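You operate a simulated robot arm through the tools that you are given. There is no shell and no other tool. Be economical: measure what you need, move in short steps, check, and stop when the job is done.

You are at the controls of a simulated two-armed robot. One attempt, no reset.

TASK
Dose the card's first canister, then its last one.
Fine: open the first one's inlet and outlet before the dosing goes on and never let it run with no way open; dosing off and their inlets and outlets shut at the end; teal knob stays at juice.

It is judged by the outcome, as a careful person would: the job done as asked, and still so three seconds after it is handed in. It fails if anything else is knocked over, pushed out of place, dropped, spilled or broken.

THE ROBOT
Two 7-joint arms with fingered hands on one trunk, on a base that drives. Base frame: it is fixed to the floor where the robot stands at the start and does not move with it; the origin is under the middle of the robot, x ahead of it, y to its left, z up. Lengths are in m, angles in degrees, forces in N, time in s.
The left shoulder is at the start at [0.072, 0.104, 0.942], the right one opposite. With the tool pointing down near the work surface each hand reaches from about 0.28 to 0.62 m from the robot's upright axis, wherever it stands, measured 20 degrees to its own side. Places, roughly: blue canister [0.9, -0.6, 0.7]; blue gauge [1.2, -0.5, 1.4]; blue inlet lever [0.6, -0.6, 0.7]; blue outlet lever [0.7, -0.8, 0.7]; canister bench [0.8, -0.3, 0.8]; dosing knob [0.8, -1, 0.9]; red canister [0.6, 0.2, 0.7]; teal knob [0.9, -1, 0.9]; white canister [0.7, -0.2, 0.7]; white gauge [1.1, -0.1, 1.3]; white inlet lever [0.5, -0.2, 0.7]; white outlet lever [0.6, -0.4, 0.7]. Payload 2.4 kg a hand.
The tool frame of a hand sits at the grasp point between the pads (the TCP): z along the fingers, y along the line on which they close. The tips reach 0.017 m beyond it. The gripper opens to 0.088 m. The gripper's body begins 0.047 m behind the TCP. The gripper is a hand of 2 fingers: y runs from the thumb to the fingers, the wrist lies at [0, 0, -0.165] in the tool frame, and closing takes about 1.5 s.
Orientation is told as [roll, pitch, yaw] about the base's x, y, z axes, in that order, counted from this pose: with the fingers straight down and closing along the base's y, the tool's x points along the base's -x, its y along +y and its z along -z.

THE INTERFACE
- The arms move only by the tool step_arm. It takes "left_plan", "right_plan" or both (then of equal length, played together; a hand with none holds still); each is a list of rows, each a list of 3 entries, a list of its own where there are three numbers: the closure in counts, from 0 (fully open) to 255 (shut), then the shift along the base's x, y, z in m, then the turn, a rotation vector about the base's x, y, z in degrees. In form: [[fingers, [dx, dy, dz], [wx, wy, wz]], ...]. A call has 1 to 12 rows; each row is the pose to reach, as a shift and turn from the pose commanded when the call began. A row lasts 0.2 s, in which the tool goes at most 0.05 m and 8.6 degrees; a call with a longer step from one row to the next is refused whole, and so is a gripper value outside its range. Where a pose cannot be reached the arm comes as near as it can. A force on the tool above 70 N (or 10 N above the force at the start of the call, whichever is more), or a blocked arm, ends the call early, and 0.2 s more pass. The fingers move at their own pace (about 0.153 m/s each) and stop on an object; they squeeze with about 31 N. The grip force told is the motor's: it shows also when the fingers shut on nothing. Time passes only in rows, and 0.2 s behind the last, so rows that repeat a pose let the fingers close. The reply holds the time, the measured pose of the TCP, the force on the tool along the base axes, the opening and the grip force, in the units named above and with some noise, with the torque about the TCP (base axes, N m) and any sound that the robot's microphone picked up.
- Cameras (640 x 400 px; columns grow to the right, rows downward): "scene" is now at [0.1257, -0.0027, 0.8911]; the picture's right is [-0.04, -1.00, -0.00], its down [0.10, -0.00, -1.00] and it looks along [0.99, -0.04, 0.10] (base axes); focal length 214 px, centre (320, 200). "left" rides on the left gripper at [-0.05, 0.003, -0.064] in its tool frame; the picture's right is [-0.06, -1.00, 0.00], its down [0.78, -0.05, -0.62] and it looks along [0.62, -0.04, 0.79] (tool axes); focal length 275 px, centre (320, 200). "right" rides on the right gripper at [0.05, 0.003, -0.063] in its tool frame; the picture's right is [-0.06, 1.00, 0.00], its down [-0.78, -0.05, -0.62] and it looks along [-0.62, -0.04, 0.79] (tool axes); focal length 275 px, centre (320, 200). There is no depth. A picture from a camera that has moved, and an enlarged one, comes with that camera's place and axes in the base frame and with its lens.
- camera(camera): a new picture of that camera. The clock stands still meanwhile.
- slide_trunk(by): slides the trunk up (or, below 0, down) by that many m; the arms and the scene camera ride with it, the base frame stays. It gives what a move gives, with no picture.
- drive_base(legs): drives the robot by 1 to 6 legs, each [ahead, left, turn to the left] in m, m and degrees, along the robot's own axes; the way and the turn of a leg run together, so that a leg with both is an arc; at most 1.5 m and 180 degrees a leg. The arms and the cameras ride along, it lands a little off, and it stops where it bumps. It gives what a move gives.
- set_grasp(shape, hand): the hand has 2 fingers and takes this shape, open, in about a second: jaw (thumb against the fingers, like two jaws); tri (thumb and two fingers); tip (a fingertip pinch); poke (one finger out to press); point (the index stretched); flat (the hand flat); cup (the hand cupped); fist (a fist). The gripper value then closes the fingers along that shape, each until it touches; the sizes above hold for jaw. It gives what a move gives, with no picture.
- aim_head(pan, tilt): turns the head with the scene camera to pan (to the left, within 60 degrees either way) and tilt (down, from -29 to 69), counted from straight ahead of the robot. It gives what a move gives.
- zoom(camera, box): a new picture of the part [left, top, right, bottom] of that camera's present view, enlarged. The clock stands still meanwhile.
- hand_in(): hands the job in; it is judged then, once.

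Work in short steps. Places have to be worked out from the pictures, the camera data and where the tool is seen: move nearer, look again, correct. Check each grasp and each placing, and mend what went wrong. You have 120 turns and 92 pictures in all, those below and enlarged ones among them. Open the grippers and draw the arms clear of the work before you hand the job in, unless the task says otherwise; then end with one line.

The tools are called after "Emit:" by a JSON object that holds its "name" and its "arguments". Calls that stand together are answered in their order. step_arm: Moves the arms, as the interface text tells. Its arguments: {"type":"object","properties":{"left_plan":{"type":"array"},"right_plan":{"type":"array"}},"required":[]} The other tools are called the same way: slide_trunk (by) slides the trunk up or down; set_grasp (shape, hand) gives the hand a shape; drive_base (legs) drives the base; aim_head (pan, tilt) turns the head that bears the scene camera; camera (camera) takes a picture; zoom (camera, box) takes an enlarged picture of a part of a camera's view; hand_in () hands the job in.

At the start:

```text
t: 0.0
left_tool_pos: [0.3563, -0.0254, 1.0314]
left_tool_rot: [0.0, 0.0, 0.0]
left_contact_force: [0.3, -0.1, 0.0]
left_torque: [0.05, 0.03, -0.01]
left_width: 0.088
left_gripper_force: 0.0
left_shape: jaw
right_tool_pos: [0.383, -0.3329, 1.0167]
right_tool_rot: [0.0, 0.1, 0.1]
right_contact_force: [0.3, 0.1, 0.2]
right_torque: [0.0, 0.0, 0.05]
right_width: 0.0878
right_gripper_force: 0.0
right_shape: jaw
trunk travel left (down, up): [-0.175, 0.675]
robot x, y, heading: [-0.0005, -0.0039, 0.2]
head pan, tilt: [-2.5, -5.7]
```

scene: 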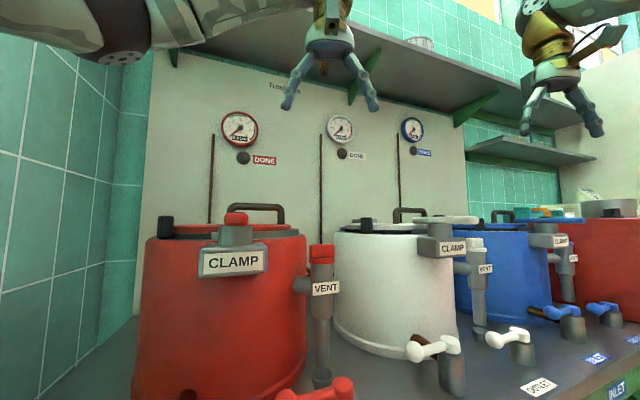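
right: 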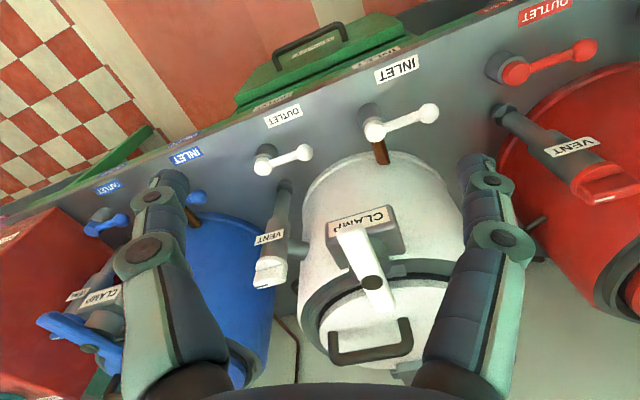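
left: 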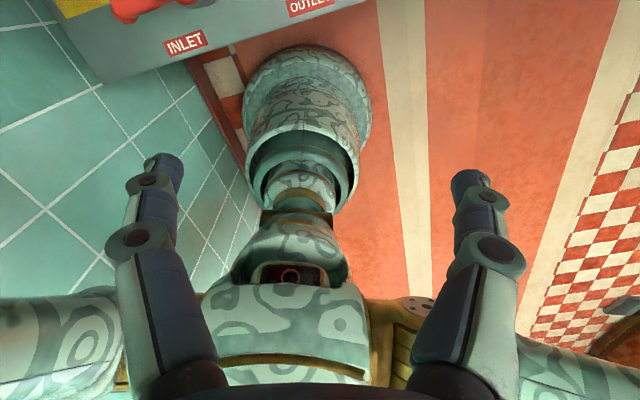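

The scene shows three canisters (red, white, blue) with gauges and a board; I need the card that tells the order and the instructions. I look around to the right and take a picture.

Emit:
{"name": "aim_head", "arguments": {"pan": -45, "tilt": 10}}

Emit:
{"name": "zoom", "arguments": {"camera": "scene", "box": [0, 0, 640, 400]}}

```text
t: 1.1
left_tool_pos: [0.3561, -0.0238, 1.0308]
left_tool_rot: [0.0, -0.1, 0.0]
left_contact_force: [0.1, -1.0, -0.3]
left_torque: [-0.01, -0.02, 0.0]
left_width: 0.0878
left_gripper_force: 0.1
left_shape: jaw
right_tool_pos: [0.3831, -0.333, 1.0187]
right_tool_rot: [-0.1, 0.0, 0.0]
right_contact_force: [0.5, 0.2, 0.2]
right_torque: [0.0, -0.01, -0.02]
right_width: 0.0881
right_gripper_force: 0.0
right_shape: jaw
trunk travel left (down, up): [-0.175, 0.675]
robot x, y, heading: [0.0033, 0.0039, 0.1]
head pan, tilt: [-45.0, 10.0]
```

```text
1.00 times, centred on (320, 200) of scene (not enlarged: the box is as wide or as high as the picture)
camera zoom: at [0.1238, -0.0292, 0.8811], right [-0.33, -0.94, 0.0], down [-0.01, 0.0, -1.0], along [0.94, -0.33, -0.01], focal length 214 px, centre (320, 200)
```

zoom: 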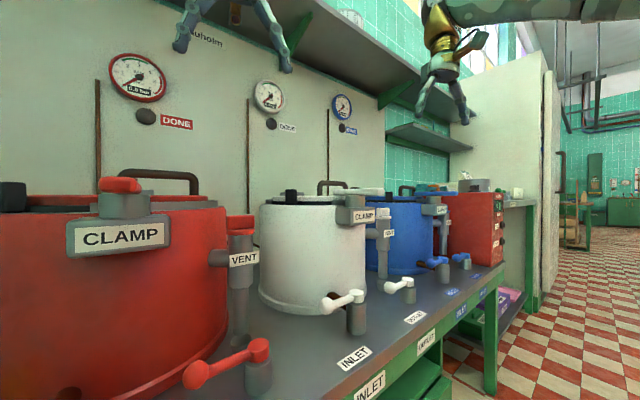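

The head had not finished turning in that picture; I look again.

Emit:
{"name": "camera", "arguments": {"camera": "scene"}}

Emit:
{"name": "zoom", "arguments": {"camera": "right", "box": [160, 0, 480, 200]}}

```text
87 pictures are left
camera scene: at [0.1238, -0.0292, 0.8811], right [-0.33, -0.94, 0.0], down [-0.01, 0.0, -1.0], along [0.94, -0.33, -0.01], focal length 214 px, centre (320, 200)
```

scene: 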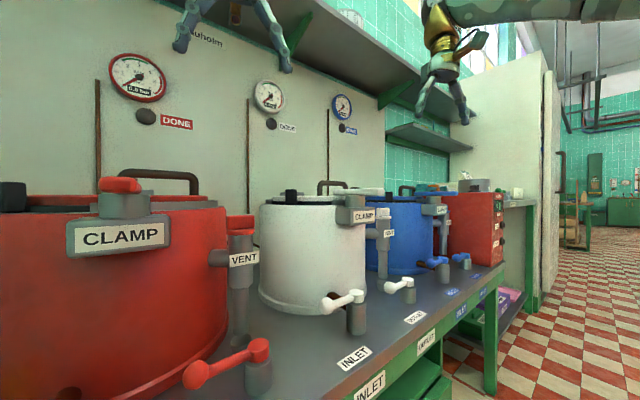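

```text
2.00 times, centred on (320, 100) of right
camera zoom: at [0.334, -0.3277, 1.0812], right [0.06, 1.0, 0.0], down [0.78, -0.05, 0.62], along [0.62, -0.04, -0.79], focal length 551 px, centre (320, 400)
```

zoom: 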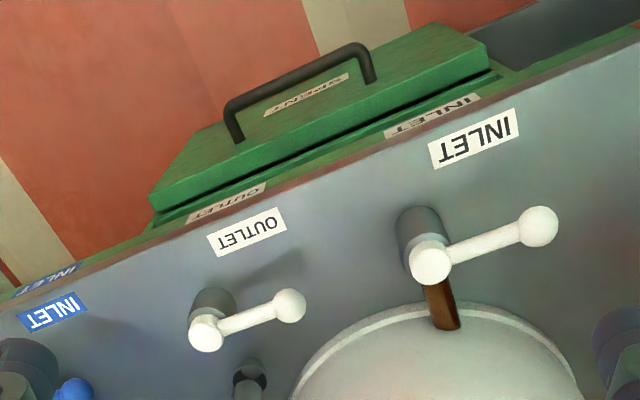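

The head seems to move slowly; I call again with the same aim to let it get there.

Emit:
{"name": "aim_head", "arguments": {"pan": -45, "tilt": 15}}

Emit:
{"name": "camera", "arguments": {"camera": "scene"}}

```text
t: 1.8
left_tool_pos: [0.3552, -0.025, 1.0313]
left_tool_rot: [-0.1, 0.0, 0.1]
left_contact_force: [0.5, 0.1, -0.8]
left_torque: [0.0, -0.01, -0.01]
left_width: 0.0878
left_gripper_force: 0.0
left_shape: jaw
right_tool_pos: [0.3846, -0.3328, 1.0187]
right_tool_rot: [0.1, 0.0, 0.0]
right_contact_force: [-0.5, -0.1, -0.1]
right_torque: [-0.01, 0.01, 0.0]
right_width: 0.0878
right_gripper_force: 0.2
right_shape: jaw
trunk travel left (down, up): [-0.175, 0.675]
robot x, y, heading: [0.0025, 0.0027, -0.0]
head pan, tilt: [-45.0, 15.0]
```

```text
85 pictures are left
camera scene: at [0.1239, -0.0291, 0.8809], right [-0.33, -0.94, 0.0], down [-0.02, 0.01, -1.0], along [0.94, -0.33, -0.02], focal length 214 px, centre (320, 200)
```

scene: 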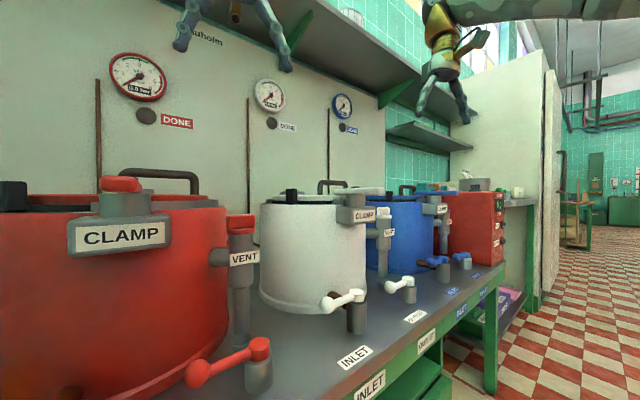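

The head turned only part of the way. I zoom on the red control box and on the board, seeking the card.

Emit:
{"name": "zoom", "arguments": {"camera": "scene", "box": [380, 120, 540, 220]}}

Emit:
{"name": "aim_head", "arguments": {"pan": -60, "tilt": 30}}

Emit:
{"name": "camera", "arguments": {"camera": "scene"}}

```text
4.00 times, centred on (460, 170) of scene
camera zoom: at [0.1239, -0.0291, 0.8809], right [-0.33, -0.94, 0.0], down [-0.02, 0.01, -1.0], along [0.94, -0.33, -0.02], focal length 858 px, centre (-240, 320)
```

zoom: 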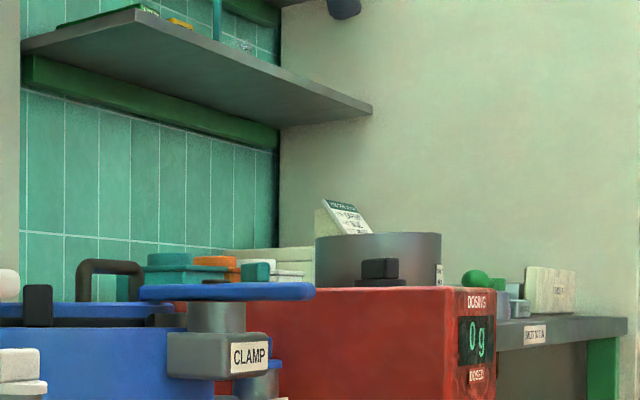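

```text
t: 2.5
left_tool_pos: [0.3562, -0.0249, 1.0317]
left_tool_rot: [-0.1, 0.0, 0.0]
left_contact_force: [-0.1, 0.4, 0.4]
left_torque: [0.0, 0.04, 0.02]
left_width: 0.0879
left_gripper_force: 0.1
left_shape: jaw
right_tool_pos: [0.383, -0.3329, 1.0186]
right_tool_rot: [0.0, -0.1, 0.0]
right_contact_force: [0.6, -0.4, 0.5]
right_torque: [0.0, -0.04, 0.01]
right_width: 0.0877
right_gripper_force: 0.0
right_shape: jaw
trunk travel left (down, up): [-0.175, 0.675]
robot x, y, heading: [-0.0002, 0.0037, -0.0]
head pan, tilt: [-60.0, 30.0]
```

```text
83 pictures are left
camera scene: at [0.124, -0.029, 0.8806], right [-0.33, -0.94, 0.0], down [-0.02, 0.01, -1.0], along [0.94, -0.33, -0.02], focal length 214 px, centre (320, 200)
```

scene: 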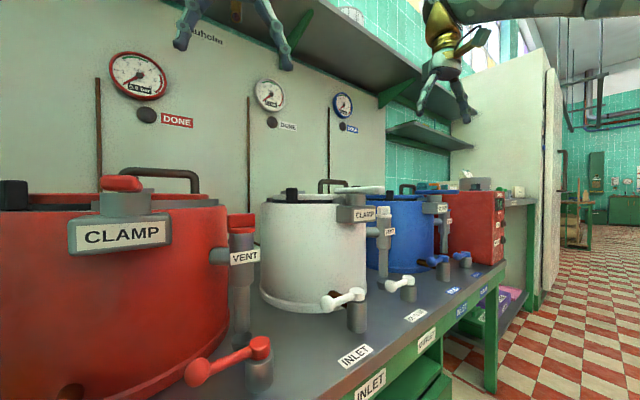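

The head won't pan beyond about -19°, but a card stands atop the red dosing box. The bench runs along about (0.35,-0.94), so I turn 20° left to face it and drive right along it to read the card.

Emit:
{"name": "drive_base", "arguments": {"legs": [[0, 0, 20], [0, -0.5, 0]]}}

Emit:
{"name": "camera", "arguments": {"camera": "scene"}}

```text
t: 6.6
left_tool_pos: [0.5165, -0.3728, 1.0309]
left_tool_rot: [0.0, 0.0, 20.1]
left_contact_force: [-0.1, -0.3, 0.2]
left_torque: [0.01, 0.01, 0.02]
left_width: 0.0879
left_gripper_force: 0.1
left_shape: jaw
right_tool_pos: [0.6468, -0.6529, 1.0179]
right_tool_rot: [0.0, 0.0, 20.1]
right_contact_force: [0.4, -0.7, -0.7]
right_torque: [0.0, 0.01, 0.03]
right_width: 0.0877
right_gripper_force: 0.1
right_shape: jaw
trunk travel left (down, up): [-0.175, 0.675]
robot x, y, heading: [0.1712, -0.4712, 20.1]
head pan, tilt: [-60.0, 30.0]
```

```text
82 pictures are left
camera scene: at [0.3002, -0.4561, 0.8788], right [0.02, -1.0, 0.0], down [-0.04, 0.0, -1.0], along [1.0, 0.02, -0.04], focal length 214 px, centre (320, 200)
```

scene: 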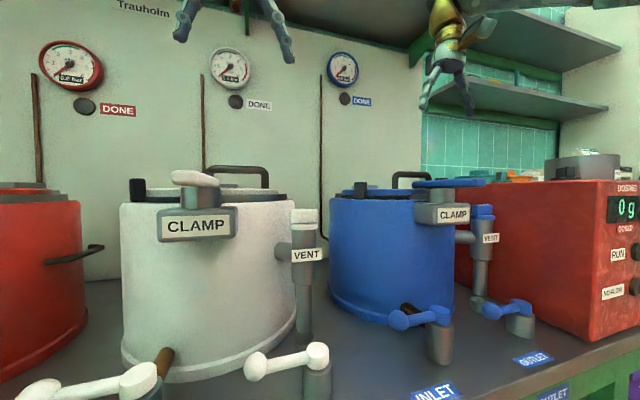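

Moving along the bench works. I drive further to the dosing box and lift the trunk to see the card's front.

Emit:
{"name": "drive_base", "arguments": {"legs": [[0, -0.5, 0]]}}

Emit:
{"name": "slide_trunk", "arguments": {"by": 0.2}}

Emit:
{"name": "aim_head", "arguments": {"pan": -15, "tilt": 20}}

Emit:
{"name": "camera", "arguments": {"camera": "scene"}}

```text
t: 9.5
left_tool_pos: [0.6859, -0.8408, 1.0319]
left_tool_rot: [0.0, 0.0, 19.8]
left_contact_force: [0.2, 0.0, 0.1]
left_torque: [0.02, 0.03, 0.0]
left_width: 0.0879
left_gripper_force: 0.1
left_shape: jaw
right_tool_pos: [0.8163, -1.1209, 1.0174]
right_tool_rot: [0.0, 0.0, 19.7]
right_contact_force: [0.2, -0.4, -0.5]
right_torque: [0.0, 0.01, -0.01]
right_width: 0.0875
right_gripper_force: 0.0
right_shape: jaw
trunk travel left (down, up): [-0.175, 0.675]
robot x, y, heading: [0.3439, -0.9349, 19.9]
head pan, tilt: [-60.0, 30.0]
```

```text
t: 11.7
left_tool_pos: [0.6867, -0.8411, 1.2302]
left_tool_rot: [0.0, 0.0, 19.9]
left_contact_force: [0.0, -0.2, -0.9]
left_torque: [-0.02, -0.01, 0.02]
left_width: 0.088
left_gripper_force: 0.0
left_shape: jaw
right_tool_pos: [0.8163, -1.1208, 1.2198]
right_tool_rot: [0.0, -0.5, 19.7]
right_contact_force: [0.6, -0.1, 0.4]
right_torque: [0.01, -0.01, 0.01]
right_width: 0.0879
right_gripper_force: 0.1
right_shape: jaw
trunk travel left (down, up): [-0.375, 0.475]
robot x, y, heading: [0.3434, -0.9372, 20.1]
head pan, tilt: [-60.0, 30.0]
```

```text
t: 12.8
left_tool_pos: [0.686, -0.8402, 1.2318]
left_tool_rot: [0.0, 0.0, 19.9]
left_contact_force: [0.4, 0.7, -0.1]
left_torque: [-0.01, -0.01, -0.02]
left_width: 0.0878
left_gripper_force: 0.1
left_shape: jaw
right_tool_pos: [0.8167, -1.1213, 1.2178]
right_tool_rot: [0.1, 0.0, 19.7]
right_contact_force: [1.0, 0.0, 0.2]
right_torque: [0.0, 0.01, -0.02]
right_width: 0.088
right_gripper_force: 0.1
right_shape: jaw
trunk travel left (down, up): [-0.375, 0.475]
robot x, y, heading: [0.3417, -0.9405, 19.8]
head pan, tilt: [-15.0, 20.0]
```

```text
81 pictures are left
camera scene: at [0.4645, -0.919, 1.0502], right [0.08, -1.0, 0.0], down [-0.34, -0.03, -0.94], along [0.94, 0.08, -0.34], focal length 214 px, centre (320, 200)
```

scene: 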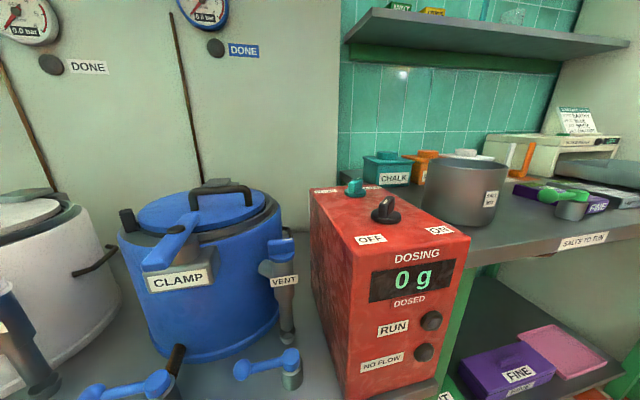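

Now the head obeys. I read the card on the small scale at the right and the dosing box's labels.

Emit:
{"name": "zoom", "arguments": {"camera": "scene", "box": [500, 90, 640, 178]}}

Emit:
{"name": "zoom", "arguments": {"camera": "scene", "box": [290, 160, 490, 285]}}

```text
4.55 times, centred on (570, 134) of scene
camera zoom: at [0.4645, -0.919, 1.0502], right [0.08, -1.0, 0.0], down [-0.34, -0.03, -0.94], along [0.94, 0.08, -0.34], focal length 975 px, centre (-816, 500)
```

zoom: 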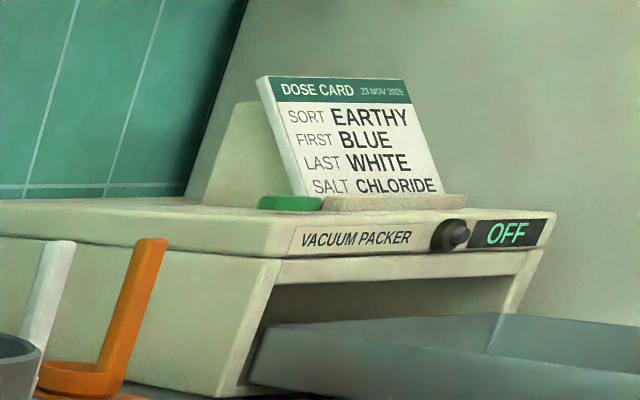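

```text
3.20 times, centred on (390, 222) of scene
camera zoom: at [0.4645, -0.919, 1.0502], right [0.08, -1.0, 0.0], down [-0.34, -0.03, -0.94], along [0.94, 0.08, -0.34], focal length 686 px, centre (96, 128)
```

zoom: 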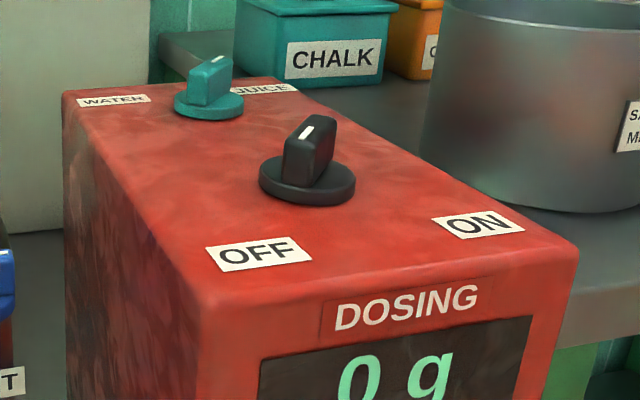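

The card says FIRST blue, LAST white. I look at the knob from above with the right hand camera and at the blue levers with the scene camera.

Emit:
{"name": "camera", "arguments": {"camera": "right"}}

Emit:
{"name": "camera", "arguments": {"camera": "left"}}

Emit:
{"name": "aim_head", "arguments": {"pan": 10, "tilt": 50}}

Emit:
{"name": "camera", "arguments": {"camera": "scene"}}

```text
78 pictures are left
camera right: at [0.7687, -1.133, 1.2809], right [-0.28, 0.96, 0.0], down [0.75, 0.22, 0.62], along [0.59, 0.17, -0.79], focal length 275 px, centre (320, 200)
```

right: 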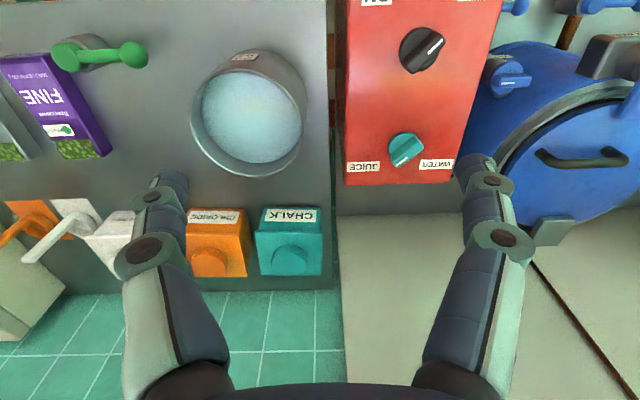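

```text
77 pictures are left
camera left: at [0.733, -0.8203, 1.2945], right [0.4, -0.92, 0.0], down [-0.72, -0.31, 0.62], along [-0.57, -0.25, -0.79], focal length 275 px, centre (320, 200)
```

left: 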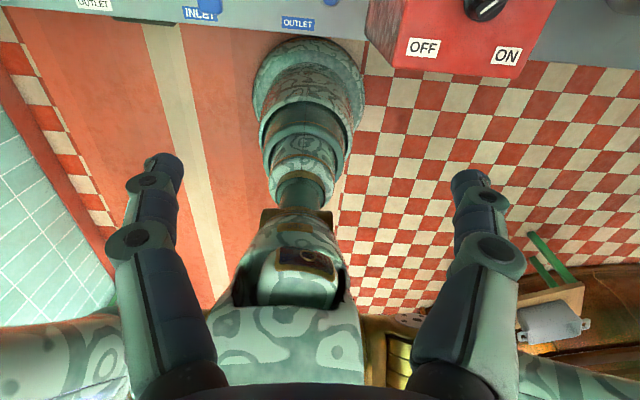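

```text
t: 13.7
left_tool_pos: [0.6853, -0.8408, 1.2315]
left_tool_rot: [0.1, 0.0, 19.9]
left_contact_force: [0.4, -0.1, -0.4]
left_torque: [-0.01, -0.02, -0.01]
left_width: 0.0877
left_gripper_force: 0.0
left_shape: jaw
right_tool_pos: [0.8169, -1.1208, 1.2175]
right_tool_rot: [0.0, -0.1, 19.8]
right_contact_force: [-0.4, -0.4, 0.0]
right_torque: [0.01, -0.01, -0.03]
right_width: 0.0879
right_gripper_force: 0.0
right_shape: jaw
trunk travel left (down, up): [-0.375, 0.475]
robot x, y, heading: [0.3397, -0.9366, 19.9]
head pan, tilt: [10.0, 50.0]
```

```text
76 pictures are left
camera scene: at [0.4385, -0.8885, 1.0044], right [0.5, -0.87, 0.0], down [-0.66, -0.38, -0.64], along [0.56, 0.32, -0.77], focal length 214 px, centre (320, 200)
```

scene: 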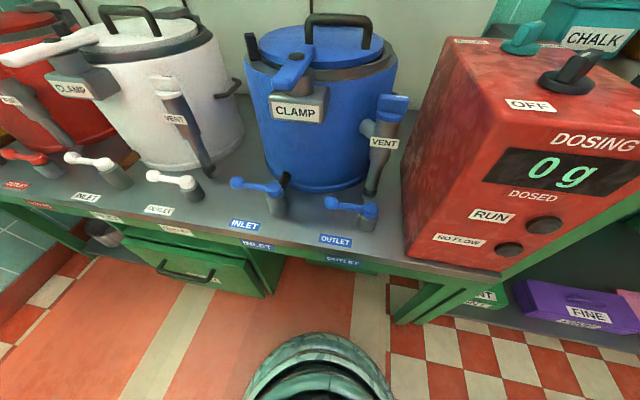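

The knob's tick points to OFF and the teal one to JUICE; triangulation puts the dosing knob at about (0.795,-1.001,0.917). I zoom in on the blue levers, then lower the trunk back.

Emit:
{"name": "zoom", "arguments": {"camera": "scene", "box": [210, 150, 410, 275]}}

Emit:
{"name": "slide_trunk", "arguments": {"by": -0.2}}

Emit:
{"name": "zoom", "arguments": {"camera": "scene", "box": [160, 60, 480, 260]}}

```text
3.20 times, centred on (310, 212) of scene
camera zoom: at [0.4385, -0.8885, 1.0044], right [0.5, -0.87, 0.0], down [-0.66, -0.38, -0.64], along [0.56, 0.32, -0.77], focal length 686 px, centre (352, 160)
```

zoom: 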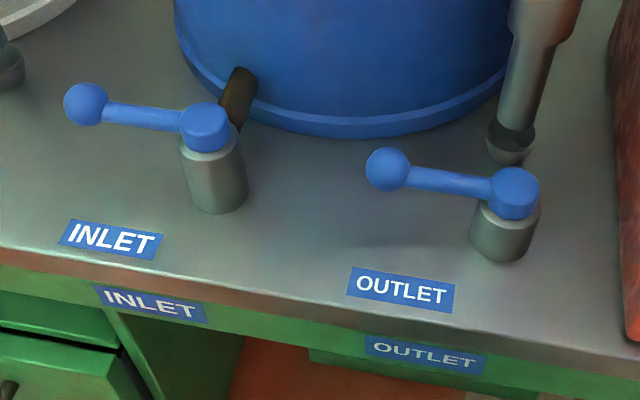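

```text
t: 15.9
left_tool_pos: [0.6861, -0.8409, 1.0316]
left_tool_rot: [-0.1, 0.0, 19.9]
left_contact_force: [-0.3, -0.4, 0.8]
left_torque: [0.03, 0.02, 0.01]
left_width: 0.0875
left_gripper_force: 0.0
left_shape: jaw
right_tool_pos: [0.8161, -1.1213, 1.0171]
right_tool_rot: [0.1, -0.1, 19.8]
right_contact_force: [-0.7, -0.4, 0.3]
right_torque: [-0.02, 0.03, 0.0]
right_width: 0.0878
right_gripper_force: 0.1
right_shape: jaw
trunk travel left (down, up): [-0.175, 0.675]
robot x, y, heading: [0.34, -0.9405, 19.7]
head pan, tilt: [10.0, 50.0]
```

```text
2.00 times, centred on (320, 160) of scene
camera zoom: at [0.4457, -0.8859, 0.8046], right [0.5, -0.87, 0.0], down [-0.66, -0.38, -0.64], along [0.56, 0.32, -0.77], focal length 429 px, centre (320, 280)
```

zoom: 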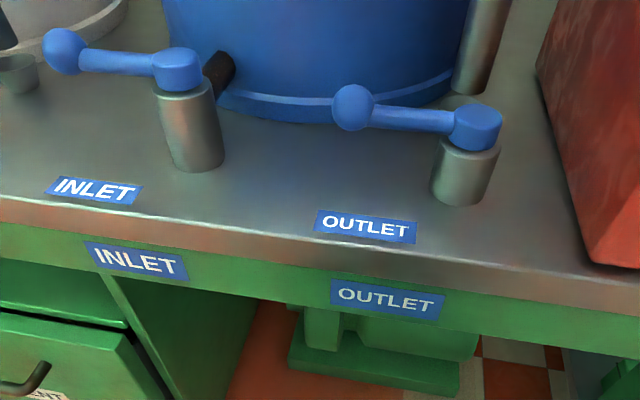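

Triangulated: blue inlet hub ≈(0.660,-0.650,0.672), ball (0.630,-0.577); outlet hub ≈(0.724,-0.846,0.654), ball (0.696,-0.768). Handles lie across; open should be 90° toward the robot (the canister is in the way behind). I take the left hand, closed, above the back side of the inlet handle.

Emit:
{"name": "step_arm", "arguments": {"left_plan": [[255, [-0.003, 0.042, 0], [0, 0, 0]], [255, [-0.006, 0.084, 0], [0, 0, 0]], [255, [-0.008, 0.126, 0], [0, 0, 0]], [255, [-0.011, 0.168, 0], [0, 0, 0]], [255, [-0.014, 0.21, 0], [0, 0, 0]], [255, [-0.0166, 0.253, 0], [0, 0, 0]], [255, [-0.0166, 0.253, -0.05], [0, 0, 0]], [255, [-0.0166, 0.253, -0.1], [0, 0, 0]], [255, [-0.0166, 0.253, -0.15], [0, 0, 0]], [255, [-0.0166, 0.253, -0.2], [0, 0, 0]]]}}

Emit:
{"name": "aim_head", "arguments": {"pan": 25, "tilt": 40}}

Emit:
{"name": "camera", "arguments": {"camera": "scene"}}

Emit:
{"name": "camera", "arguments": {"camera": "left"}}

```text
t: 18.1
left_tool_pos: [0.6682, -0.5866, 0.831]
left_tool_rot: [0.0, 0.0, 19.9]
left_contact_force: [0.9, -0.4, 0.5]
left_torque: [-0.02, 0.02, 0.03]
left_width: 0.0001
left_gripper_force: 31.2
left_shape: jaw
right_tool_pos: [0.8165, -1.12, 1.0163]
right_tool_rot: [0.0, 0.0, 19.9]
right_contact_force: [-0.5, 0.1, -0.7]
right_torque: [-0.01, 0.04, 0.02]
right_width: 0.0876
right_gripper_force: 0.1
right_shape: jaw
trunk travel left (down, up): [-0.175, 0.675]
robot x, y, heading: [0.3414, -0.9377, 19.8]
head pan, tilt: [10.0, 50.0]
```

```text
t: 18.9
left_tool_pos: [0.6682, -0.5869, 0.8314]
left_tool_rot: [-0.1, 0.0, 19.9]
left_contact_force: [0.6, 0.3, 0.1]
left_torque: [0.0, -0.01, 0.04]
left_width: 0.0
left_gripper_force: 31.1
left_shape: jaw
right_tool_pos: [0.8168, -1.1208, 1.018]
right_tool_rot: [0.0, 0.0, 19.8]
right_contact_force: [-0.2, 0.6, -0.4]
right_torque: [-0.03, 0.01, 0.02]
right_width: 0.088
right_gripper_force: 0.1
right_shape: jaw
trunk travel left (down, up): [-0.175, 0.675]
robot x, y, heading: [0.3424, -0.9366, 19.8]
head pan, tilt: [25.0, 40.0]
```

```text
73 pictures are left
camera scene: at [0.4392, -0.8642, 0.8186], right [0.7, -0.71, 0.0], down [-0.46, -0.45, -0.77], along [0.54, 0.54, -0.64], focal length 214 px, centre (320, 200)
```

scene: 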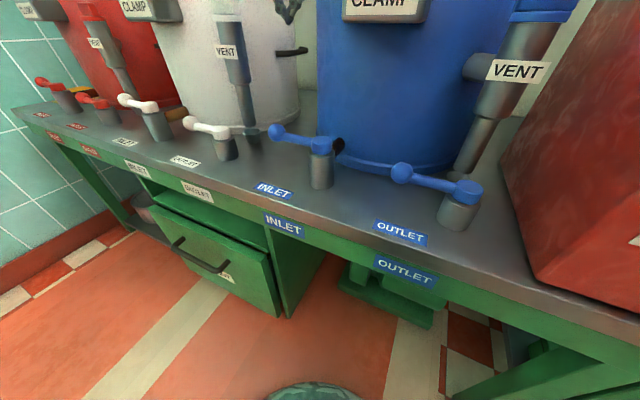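

```text
72 pictures are left
camera left: at [0.7159, -0.5664, 0.8947], right [0.4, -0.92, 0.0], down [-0.72, -0.31, 0.62], along [-0.57, -0.25, -0.79], focal length 275 px, centre (320, 200)
```

left: 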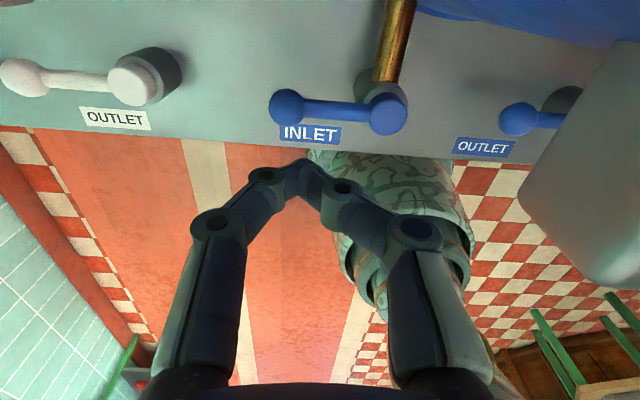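

The left camera confirms the inlet hub (0.663,-0.649) and ball (0.635,-0.574). The closed fingers sit 29 mm behind the handle; I lower them behind it to handle height.

Emit:
{"name": "step_arm", "arguments": {"left_plan": [[255, [0, 0, -0.045], [0, 0, 0]], [255, [0, 0, -0.09], [0, 0, 0]], [255, [0, 0, -0.13], [0, 0, 0]], [255, [0, 0, -0.166], [0, 0, 0]]]}}

Emit:
{"name": "zoom", "arguments": {"camera": "scene", "box": [200, 60, 440, 210]}}

```text
t: 19.9
left_tool_pos: [0.6684, -0.5883, 0.6651]
left_tool_rot: [0.0, -0.1, 19.9]
left_contact_force: [0.1, 0.3, -0.5]
left_torque: [-0.03, 0.02, 0.01]
left_width: 0.0001
left_gripper_force: 31.4
left_shape: jaw
right_tool_pos: [0.816, -1.1215, 1.0172]
right_tool_rot: [0.0, 0.0, 19.8]
right_contact_force: [-0.4, 1.2, -0.5]
right_torque: [0.02, -0.02, 0.03]
right_width: 0.0881
right_gripper_force: 0.1
right_shape: jaw
trunk travel left (down, up): [-0.175, 0.675]
robot x, y, heading: [0.3402, -0.936, 20.1]
head pan, tilt: [25.0, 40.0]
```

```text
2.67 times, centred on (320, 135) of scene
camera zoom: at [0.4392, -0.8642, 0.8187], right [0.71, -0.71, 0.0], down [-0.46, -0.45, -0.77], along [0.54, 0.54, -0.64], focal length 572 px, centre (320, 373)
```

zoom: 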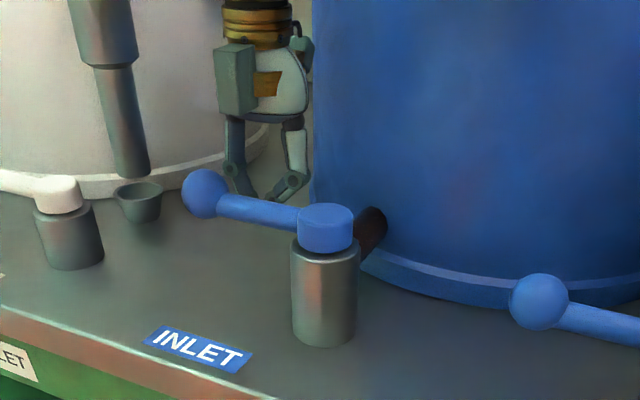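

The fingertips sit behind the handle bar, between it and the canister. I sweep them along an arc about the hub to swing the handle 90° toward the robot.

Emit:
{"name": "step_arm", "arguments": {"left_plan": [[255, [-0.004, -0.002, -0.005], [0, 0, 0]], [255, [-0.009, -0.0034, -0.005], [0, 0, 0]], [255, [-0.019, -0.0053, -0.005], [0, 0, 0]], [255, [-0.029, -0.0075, -0.005], [0, 0, 0]], [255, [-0.038, -0.0125, -0.005], [0, 0, 0]], [255, [-0.046, -0.018, -0.005], [0, 0, 0]], [255, [-0.053, -0.026, -0.005], [0, 0, 0]], [255, [-0.0583, -0.0339, -0.005], [0, 0, 0]], [255, [-0.0637, -0.048, -0.005], [0, 0, 0]], [255, [-0.0652, -0.058, -0.005], [0, 0, 0]], [255, [-0.0652, -0.0635, -0.005], [0, 0, 0]]]}}

Emit:
{"name": "zoom", "arguments": {"camera": "scene", "box": [200, 60, 440, 210]}}

```text
t: 22.3
left_tool_pos: [0.6037, -0.6482, 0.6613]
left_tool_rot: [0.0, -0.3, 20.1]
left_contact_force: [3.9, 37.2, 29.3]
left_torque: [-0.99, -0.11, 0.22]
left_width: 0.0
left_gripper_force: 31.1
left_shape: jaw
right_tool_pos: [0.8159, -1.1183, 1.0194]
right_tool_rot: [0.0, 0.0, 19.9]
right_contact_force: [-0.7, 0.6, -0.6]
right_torque: [-0.01, 0.0, -0.03]
right_width: 0.0881
right_gripper_force: 0.0
right_shape: jaw
trunk travel left (down, up): [-0.175, 0.675]
robot x, y, heading: [0.3444, -0.938, 19.9]
head pan, tilt: [25.0, 40.0]
```

```text
2.67 times, centred on (320, 135) of scene
camera zoom: at [0.4386, -0.8623, 0.8189], right [0.71, -0.71, 0.0], down [-0.45, -0.46, -0.77], along [0.54, 0.54, -0.64], focal length 572 px, centre (320, 373)
```

zoom: 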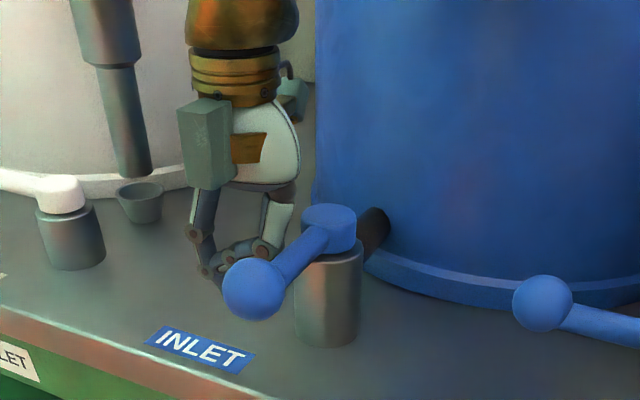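

The handle is now at ~87° with the stop felt (37 N): blue inlet open. I lift the left hand away to the left, and bring the right hand, closed and tilted 30° forward so it stays clear of the overhanging clamp, in front of the outlet.

Emit:
{"name": "step_arm", "arguments": {"left_plan": [[255, [-0.005, 0.02, 0], [0, 0, 0]], [255, [-0.01, 0.035, 0.04], [0, 0, 0]], [255, [-0.01, 0.035, 0.09], [0, 0, 0]], [255, [-0.01, 0.035, 0.14], [0, 0, 0]], [255, [-0.01, 0.035, 0.19], [0, 0, 0]], [255, [-0.02, 0.075, 0.2], [0, 0, 0]], [255, [-0.034, 0.11, 0.2], [0, 0, 0]], [255, [-0.034, 0.11, 0.2], [0, 0, 0]]], "right_plan": [[255, [0, 0, 0], [2.5, -7, 0]], [255, [-0.024, 0.043, 0], [5, -14, 0]], [255, [-0.048, 0.086, 0], [7.5, -21, 0]], [255, [-0.072, 0.129, 0], [10.2, -28.2, 0]], [255, [-0.096, 0.172, 0], [10.2, -28.2, 0]], [255, [-0.12, 0.215, 0], [10.2, -28.2, 0]], [255, [-0.145, 0.258, 0], [10.2, -28.2, 0]], [255, [-0.1697, 0.302, 0], [10.2, -28.2, 0]]]}}

Emit:
{"name": "camera", "arguments": {"camera": "right"}}

Emit:
{"name": "camera", "arguments": {"camera": "scene"}}

```text
refused: row 8 steps farther than a row can; nothing moved
```

```text
69 pictures are left
camera right: at [0.7679, -1.1303, 1.0824], right [-0.28, 0.96, 0.0], down [0.75, 0.22, 0.62], along [0.6, 0.17, -0.78], focal length 275 px, centre (320, 200)
```

right: 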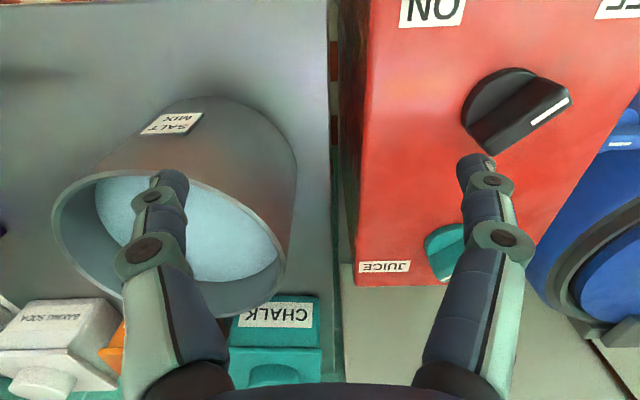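

```text
68 pictures are left
camera scene: at [0.4386, -0.8623, 0.8189], right [0.71, -0.71, 0.0], down [-0.45, -0.46, -0.77], along [0.54, 0.54, -0.64], focal length 214 px, centre (320, 200)
```

scene: 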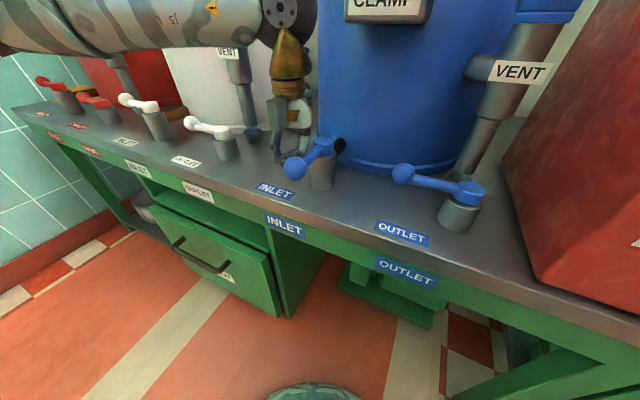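

Row 8 was just over the limit; I repeat with slightly smaller steps.

Emit:
{"name": "step_arm", "arguments": {"left_plan": [[255, [-0.005, 0.02, 0], [0, 0, 0]], [255, [-0.01, 0.035, 0.04], [0, 0, 0]], [255, [-0.01, 0.035, 0.085], [0, 0, 0]], [255, [-0.01, 0.035, 0.13], [0, 0, 0]], [255, [-0.01, 0.035, 0.17], [0, 0, 0]], [255, [-0.01, 0.035, 0.2], [0, 0, 0]], [255, [-0.02, 0.075, 0.2], [0, 0, 0]], [255, [-0.034, 0.11, 0.2], [0, 0, 0]], [255, [-0.034, 0.11, 0.2], [0, 0, 0]]], "right_plan": [[255, [0, 0, 0], [2.5, -7, 0]], [255, [-0.021, 0.038, 0], [5, -14, 0]], [255, [-0.042, 0.076, 0], [7.5, -21, 0]], [255, [-0.063, 0.114, 0], [10.2, -28.2, 0]], [255, [-0.084, 0.152, 0], [10.2, -28.2, 0]], [255, [-0.106, 0.19, 0], [10.2, -28.2, 0]], [255, [-0.127, 0.228, 0], [10.2, -28.2, 0]], [255, [-0.149, 0.265, 0], [10.2, -28.2, 0]], [255, [-0.17, 0.302, 0], [10.2, -28.2, 0]]]}}

Emit:
{"name": "camera", "arguments": {"camera": "right"}}

```text
t: 24.3
left_tool_pos: [0.5692, -0.5427, 0.8604]
left_tool_rot: [0.0, 0.1, 19.8]
left_contact_force: [0.0, 0.5, -0.4]
left_torque: [-0.01, 0.01, 0.04]
left_width: 0.0007
left_gripper_force: 31.0
left_shape: jaw
right_tool_pos: [0.6543, -0.8181, 1.0235]
right_tool_rot: [-0.1, -29.9, 19.8]
right_contact_force: [0.5, 0.8, 0.0]
right_torque: [-0.02, 0.01, 0.01]
right_width: 0.0
right_gripper_force: 31.1
right_shape: jaw
right hand out of reach, approached as far as the arm can: row 9
trunk travel left (down, up): [-0.175, 0.675]
robot x, y, heading: [0.3434, -0.9389, 19.9]
head pan, tilt: [25.0, 40.0]
```

```text
67 pictures are left
camera right: at [0.5829, -0.8383, 1.0537], right [-0.29, 0.96, 0.03], down [0.37, 0.08, 0.93], along [0.88, 0.28, -0.37], focal length 275 px, centre (320, 200)
```

right: 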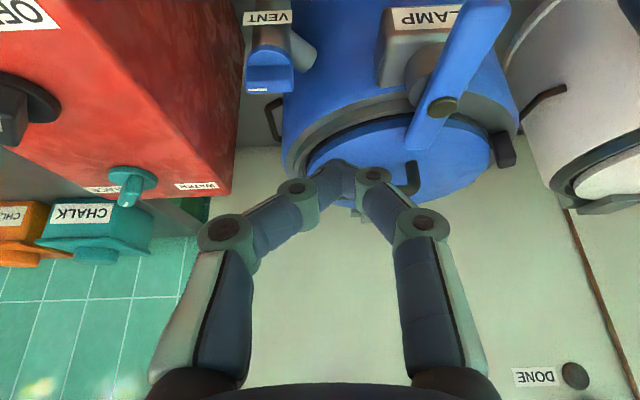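

The right hand is near its inner limit there; I back the base 6 cm to gain room.

Emit:
{"name": "drive_base", "arguments": {"legs": [[-0.06, 0, 0]]}}

```text
t: 25.2
left_tool_pos: [0.5133, -0.562, 0.8597]
left_tool_rot: [0.0, 0.0, 19.9]
left_contact_force: [0.2, -0.6, -0.5]
left_torque: [0.02, 0.03, -0.01]
left_width: 0.0003
left_gripper_force: 30.6
left_shape: jaw
right_tool_pos: [0.5981, -0.838, 1.0238]
right_tool_rot: [-0.1, -29.9, 19.9]
right_contact_force: [0.7, -0.2, 0.2]
right_torque: [0.01, 0.04, 0.01]
right_width: 0.0
right_gripper_force: 30.8
right_shape: jaw
trunk travel left (down, up): [-0.175, 0.675]
robot x, y, heading: [0.2864, -0.9588, 20.1]
head pan, tilt: [25.0, 40.0]
```

I descend in front of the clamp to z≈0.70, then check.

Emit:
{"name": "step_arm", "arguments": {"right_plan": [[255, [0.005, 0.002, -0.045], [0, 0, 0]], [255, [0.01, 0.004, -0.09], [0, 0, 0]], [255, [0.015, 0.005, -0.135], [0, 0, 0]], [255, [0.02, 0.007, -0.18], [0, 0, 0]], [255, [0.02, 0.007, -0.225], [0, 0, 0]], [255, [0.02, 0.007, -0.27], [0, 0, 0]], [255, [0.02, 0.007, -0.315], [0, 0, 0]]]}}

Emit:
{"name": "aim_head", "arguments": {"pan": 5, "tilt": 40}}

Emit:
{"name": "camera", "arguments": {"camera": "scene"}}

Emit:
{"name": "camera", "arguments": {"camera": "right"}}

```text
t: 26.9
left_tool_pos: [0.5138, -0.5625, 0.8603]
left_tool_rot: [-0.1, 0.0, 19.9]
left_contact_force: [0.1, -0.2, 0.7]
left_torque: [-0.02, -0.03, -0.03]
left_width: 0.0005
left_gripper_force: 31.4
left_shape: jaw
right_tool_pos: [0.6524, -0.7763, 0.8289]
right_tool_rot: [0.0, -29.5, 20.1]
right_contact_force: [0.2, 0.0, -0.3]
right_torque: [-0.02, 0.02, 0.01]
right_width: 0.0003
right_gripper_force: 31.0
right_shape: jaw
right hand out of reach, approached as far as the arm can: row 1, 2, 3, 4, 5, 6, 7
trunk travel left (down, up): [-0.175, 0.675]
robot x, y, heading: [0.2848, -0.9613, 19.8]
head pan, tilt: [25.0, 40.0]
```

```text
t: 27.7
left_tool_pos: [0.5132, -0.5619, 0.8592]
left_tool_rot: [0.1, 0.0, 19.9]
left_contact_force: [0.7, 0.2, -0.3]
left_torque: [0.02, -0.04, 0.0]
left_width: 0.0005
left_gripper_force: 30.7
left_shape: jaw
right_tool_pos: [0.6527, -0.7774, 0.8288]
right_tool_rot: [-0.1, -29.4, 20.1]
right_contact_force: [-0.4, -0.4, -0.7]
right_torque: [0.01, 0.0, -0.01]
right_width: 0.0
right_gripper_force: 31.5
right_shape: jaw
trunk travel left (down, up): [-0.175, 0.675]
robot x, y, heading: [0.2903, -0.9598, 20.0]
head pan, tilt: [5.0, 40.0]
```

```text
66 pictures are left
camera scene: at [0.3999, -0.9085, 0.8187], right [0.42, -0.91, 0.0], down [-0.58, -0.27, -0.77], along [0.69, 0.32, -0.64], focal length 214 px, centre (320, 200)
```

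scene: 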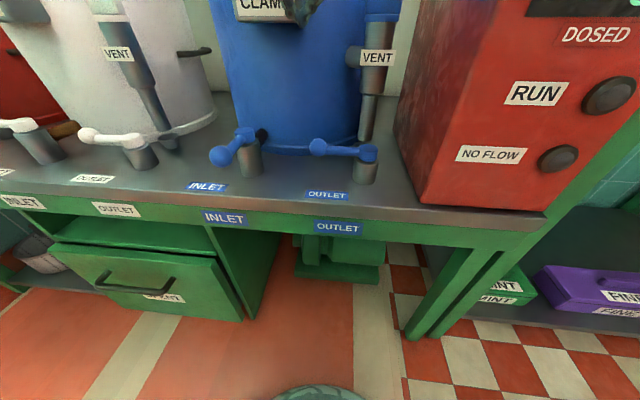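

```text
65 pictures are left
camera right: at [0.582, -0.7977, 0.8593], right [-0.29, 0.96, 0.03], down [0.37, 0.09, 0.92], along [0.88, 0.28, -0.38], focal length 275 px, centre (320, 200)
```

right: 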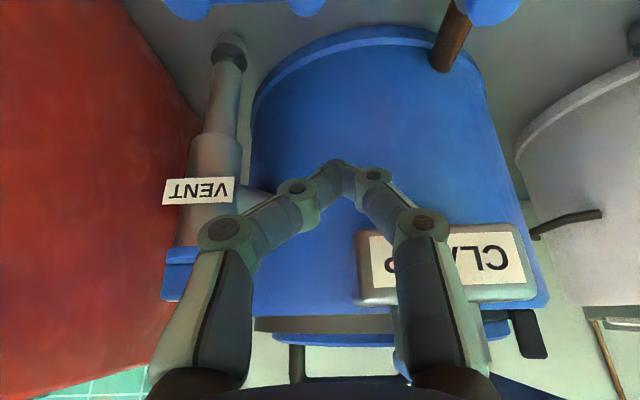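

The tilted right hand is still too close in and drifted toward the clamp without touching. I back off further and shift left for a better reach.

Emit:
{"name": "drive_base", "arguments": {"legs": [[-0.07, 0, 0], [0, 0.1, 0]]}}

```text
t: 29.4
left_tool_pos: [0.4174, -0.4928, 0.8597]
left_tool_rot: [0.0, 0.0, 19.9]
left_contact_force: [0.2, 0.7, -0.4]
left_torque: [0.02, 0.0, 0.0]
left_width: 0.0006
left_gripper_force: 30.4
left_shape: jaw
right_tool_pos: [0.554, -0.7065, 0.8279]
right_tool_rot: [-0.1, -29.4, 20.0]
right_contact_force: [0.3, -0.2, -0.5]
right_torque: [0.03, -0.04, 0.01]
right_width: 0.0002
right_gripper_force: 30.8
right_shape: jaw
trunk travel left (down, up): [-0.175, 0.675]
robot x, y, heading: [0.1875, -0.8862, 20.0]
head pan, tilt: [5.0, 40.0]
```

I send a zero-shift row to learn what the commanded pose is now.

Emit:
{"name": "step_arm", "arguments": {"right_plan": [[255, [0, 0, 0], [0, 0, 0]]]}}

```text
t: 29.8
left_tool_pos: [0.4153, -0.4933, 0.8601]
left_tool_rot: [0.1, 0.0, 19.8]
left_contact_force: [-0.6, -0.7, -0.4]
left_torque: [0.02, 0.01, 0.03]
left_width: 0.0005
left_gripper_force: 31.2
left_shape: jaw
right_tool_pos: [0.5548, -0.7063, 0.8287]
right_tool_rot: [0.0, -29.5, 20.0]
right_contact_force: [0.2, 0.7, -0.1]
right_torque: [0.02, 0.03, 0.0]
right_width: 0.0
right_gripper_force: 30.6
right_shape: jaw
trunk travel left (down, up): [-0.175, 0.675]
robot x, y, heading: [0.1864, -0.8917, 19.8]
head pan, tilt: [5.0, 40.0]
```

The commanded pose equals the measured one. I move right along the bench front, then down to z≈0.70.

Emit:
{"name": "step_arm", "arguments": {"right_plan": [[255, [0.016, -0.041, 0], [0, 0, 0]], [255, [0.034, -0.082, 0], [0, 0, 0]], [255, [0.05, -0.123, 0], [0, 0, 0]], [255, [0.055, -0.123, -0.045], [0, 0, 0]], [255, [0.064, -0.123, -0.09], [0, 0, 0]], [255, [0.064, -0.123, -0.125], [0, 0, 0]]]}}

Emit:
{"name": "camera", "arguments": {"camera": "scene"}}

```text
t: 31.4
left_tool_pos: [0.4146, -0.4936, 0.8602]
left_tool_rot: [0.0, -0.1, 19.8]
left_contact_force: [0.3, -0.2, -0.1]
left_torque: [-0.01, 0.02, -0.02]
left_width: 0.0004
left_gripper_force: 31.0
left_shape: jaw
right_tool_pos: [0.6478, -0.8187, 0.7584]
right_tool_rot: [-0.9, -37.9, 20.6]
right_contact_force: [-0.5, 0.3, 0.3]
right_torque: [-0.05, 0.01, -0.02]
right_width: 0.0
right_gripper_force: 31.4
right_shape: jaw
right hand out of reach, approached as far as the arm can: row 1, 2, 3, 4, 5
trunk travel left (down, up): [-0.175, 0.675]
robot x, y, heading: [0.1876, -0.8886, 20.0]
head pan, tilt: [5.0, 40.0]
stopped in row 6 (right hand): the arm was blocked; the commanded pose is now the measured one
```

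```text
64 pictures are left
camera scene: at [0.3005, -0.8383, 0.8187], right [0.42, -0.91, 0.0], down [-0.58, -0.27, -0.77], along [0.7, 0.32, -0.64], focal length 214 px, centre (320, 200)
```

scene: 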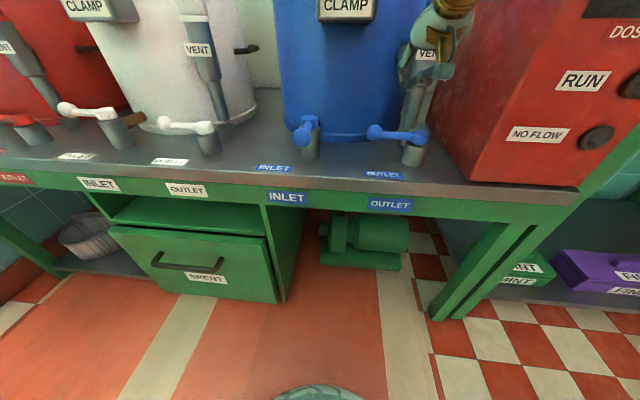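

The arm reports being blocked; I must see where its forearm is relative to the red box.

Emit:
{"name": "aim_head", "arguments": {"pan": -25, "tilt": 10}}

Emit:
{"name": "camera", "arguments": {"camera": "scene"}}

```text
t: 32.4
left_tool_pos: [0.4147, -0.4923, 0.8602]
left_tool_rot: [0.0, 0.0, 19.8]
left_contact_force: [0.7, 0.1, 0.0]
left_torque: [0.0, 0.02, 0.03]
left_width: 0.0006
left_gripper_force: 31.3
left_shape: jaw
right_tool_pos: [0.6489, -0.8198, 0.7583]
right_tool_rot: [-0.9, -37.9, 20.5]
right_contact_force: [-0.5, -0.3, -0.4]
right_torque: [0.02, 0.01, 0.01]
right_width: 0.0002
right_gripper_force: 31.1
right_shape: jaw
trunk travel left (down, up): [-0.175, 0.675]
robot x, y, heading: [0.1863, -0.8879, 19.7]
head pan, tilt: [-25.0, 10.0]
```

```text
63 pictures are left
camera scene: at [0.317, -0.8782, 0.8602], right [-0.04, -1.0, 0.0], down [-0.24, 0.01, -0.97], along [0.97, -0.04, -0.24], focal length 214 px, centre (320, 200)
```

scene: 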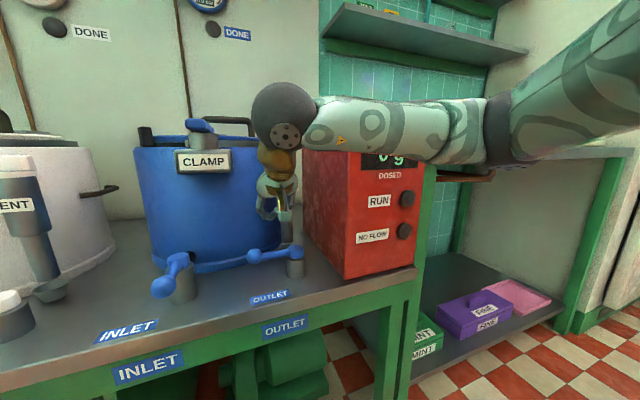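

The right forearm lies low across the dosing box because the shoulder is low. I raise the trunk 0.25 m so the forearms come down steeply, clear of box and clamp.

Emit:
{"name": "slide_trunk", "arguments": {"by": 0.25}}

Emit:
{"name": "camera", "arguments": {"camera": "scene"}}

```text
t: 35.0
left_tool_pos: [0.4147, -0.4926, 1.109]
left_tool_rot: [0.0, 0.1, 19.9]
left_contact_force: [0.5, 0.4, -0.2]
left_torque: [0.01, -0.03, -0.01]
left_width: 0.0007
left_gripper_force: 31.1
left_shape: jaw
right_tool_pos: [0.6479, -0.8193, 1.0066]
right_tool_rot: [-1.0, -37.8, 20.6]
right_contact_force: [-0.1, 0.0, 0.1]
right_torque: [0.01, 0.01, 0.01]
right_width: 0.0004
right_gripper_force: 31.5
right_shape: jaw
trunk travel left (down, up): [-0.425, 0.425]
robot x, y, heading: [0.1896, -0.887, 20.0]
head pan, tilt: [-25.0, 10.0]
```

```text
62 pictures are left
camera scene: at [0.2997, -0.9173, 1.1079], right [-0.43, -0.9, 0.0], down [-0.24, 0.11, -0.96], along [0.87, -0.41, -0.26], focal length 214 px, centre (320, 200)
```

scene: 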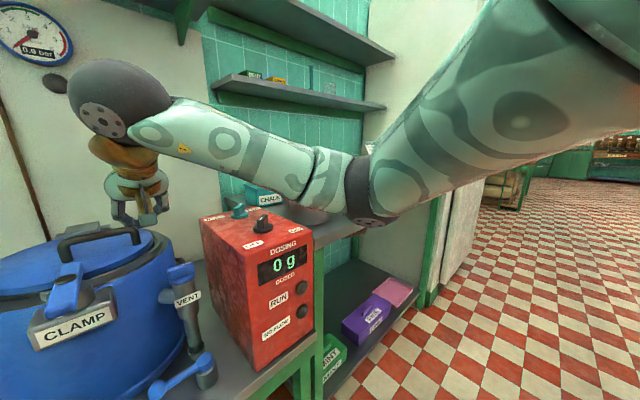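

The box is undisturbed. I move the base left and slightly back so the right arm extends more forward with the forearm coming less sideways.

Emit:
{"name": "drive_base", "arguments": {"legs": [[-0.06, 0, 0], [0, 0.1, 0]]}}

Emit:
{"name": "step_arm", "arguments": {"right_plan": [[255, [0.02, -0.04, 0], [0, 0, 0]], [255, [0.036, -0.08, 0], [-2.5, 6.5, 0]], [255, [0.05, -0.11, -0.02], [-2.5, 6.5, 0]], [255, [0.055, -0.115, -0.065], [-2.5, 6.5, 0]], [255, [0.055, -0.115, -0.11], [-2.5, 6.5, 0]], [255, [0.055, -0.115, -0.15], [-2.5, 6.5, 0]]]}}

Emit:
{"name": "aim_head", "arguments": {"pan": -20, "tilt": 30}}

Emit:
{"name": "camera", "arguments": {"camera": "scene"}}

```text
t: 36.7
left_tool_pos: [0.3252, -0.4179, 1.1095]
left_tool_rot: [0.0, 0.0, 20.1]
left_contact_force: [0.2, 1.3, -0.3]
left_torque: [-0.01, -0.02, -0.01]
left_width: 0.0004
left_gripper_force: 31.1
left_shape: jaw
right_tool_pos: [0.5582, -0.7459, 1.0073]
right_tool_rot: [-1.0, -37.9, 20.6]
right_contact_force: [-0.9, 0.0, 0.1]
right_torque: [0.01, 0.02, -0.02]
right_width: 0.0002
right_gripper_force: 31.3
right_shape: jaw
trunk travel left (down, up): [-0.425, 0.425]
robot x, y, heading: [0.099, -0.8124, 19.8]
head pan, tilt: [-25.0, 10.0]
```

```text
t: 38.1
left_tool_pos: [0.3242, -0.4182, 1.1102]
left_tool_rot: [0.0, 0.0, 19.9]
left_contact_force: [-0.1, 0.3, -0.9]
left_torque: [0.04, -0.01, 0.01]
left_width: 0.0006
left_gripper_force: 31.4
left_shape: jaw
right_tool_pos: [0.6123, -0.8617, 0.8579]
right_tool_rot: [-1.0, -30.9, 20.6]
right_contact_force: [-0.3, 0.3, 0.2]
right_torque: [0.02, -0.02, 0.03]
right_width: 0.0
right_gripper_force: 31.1
right_shape: jaw
trunk travel left (down, up): [-0.425, 0.425]
robot x, y, heading: [0.0977, -0.8167, 19.8]
head pan, tilt: [-25.0, 10.0]
```

```text
t: 38.9
left_tool_pos: [0.3252, -0.4178, 1.11]
left_tool_rot: [0.0, 0.0, 19.9]
left_contact_force: [0.0, 0.3, -0.1]
left_torque: [-0.01, -0.01, 0.0]
left_width: 0.0007
left_gripper_force: 30.9
left_shape: jaw
right_tool_pos: [0.6122, -0.8613, 0.8579]
right_tool_rot: [-1.0, -30.8, 20.7]
right_contact_force: [0.3, 0.0, 0.2]
right_torque: [-0.02, 0.0, -0.01]
right_width: 0.0002
right_gripper_force: 30.7
right_shape: jaw
trunk travel left (down, up): [-0.425, 0.425]
robot x, y, heading: [0.0988, -0.8132, 19.7]
head pan, tilt: [-20.0, 30.0]
```

```text
61 pictures are left
camera scene: at [0.2155, -0.8034, 1.0843], right [0.0, -1.0, 0.0], down [-0.5, 0.0, -0.87], along [0.87, 0.0, -0.5], focal length 214 px, centre (320, 200)
```

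scene: 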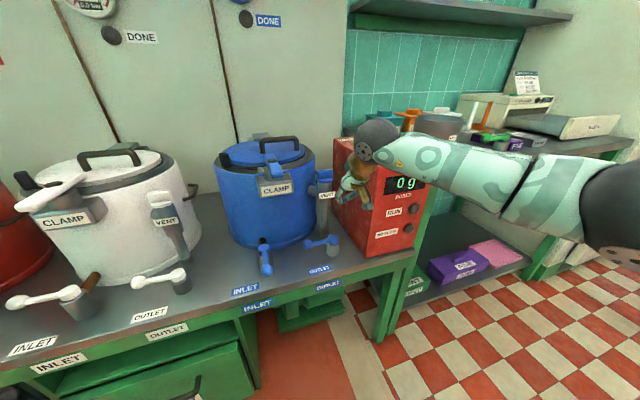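

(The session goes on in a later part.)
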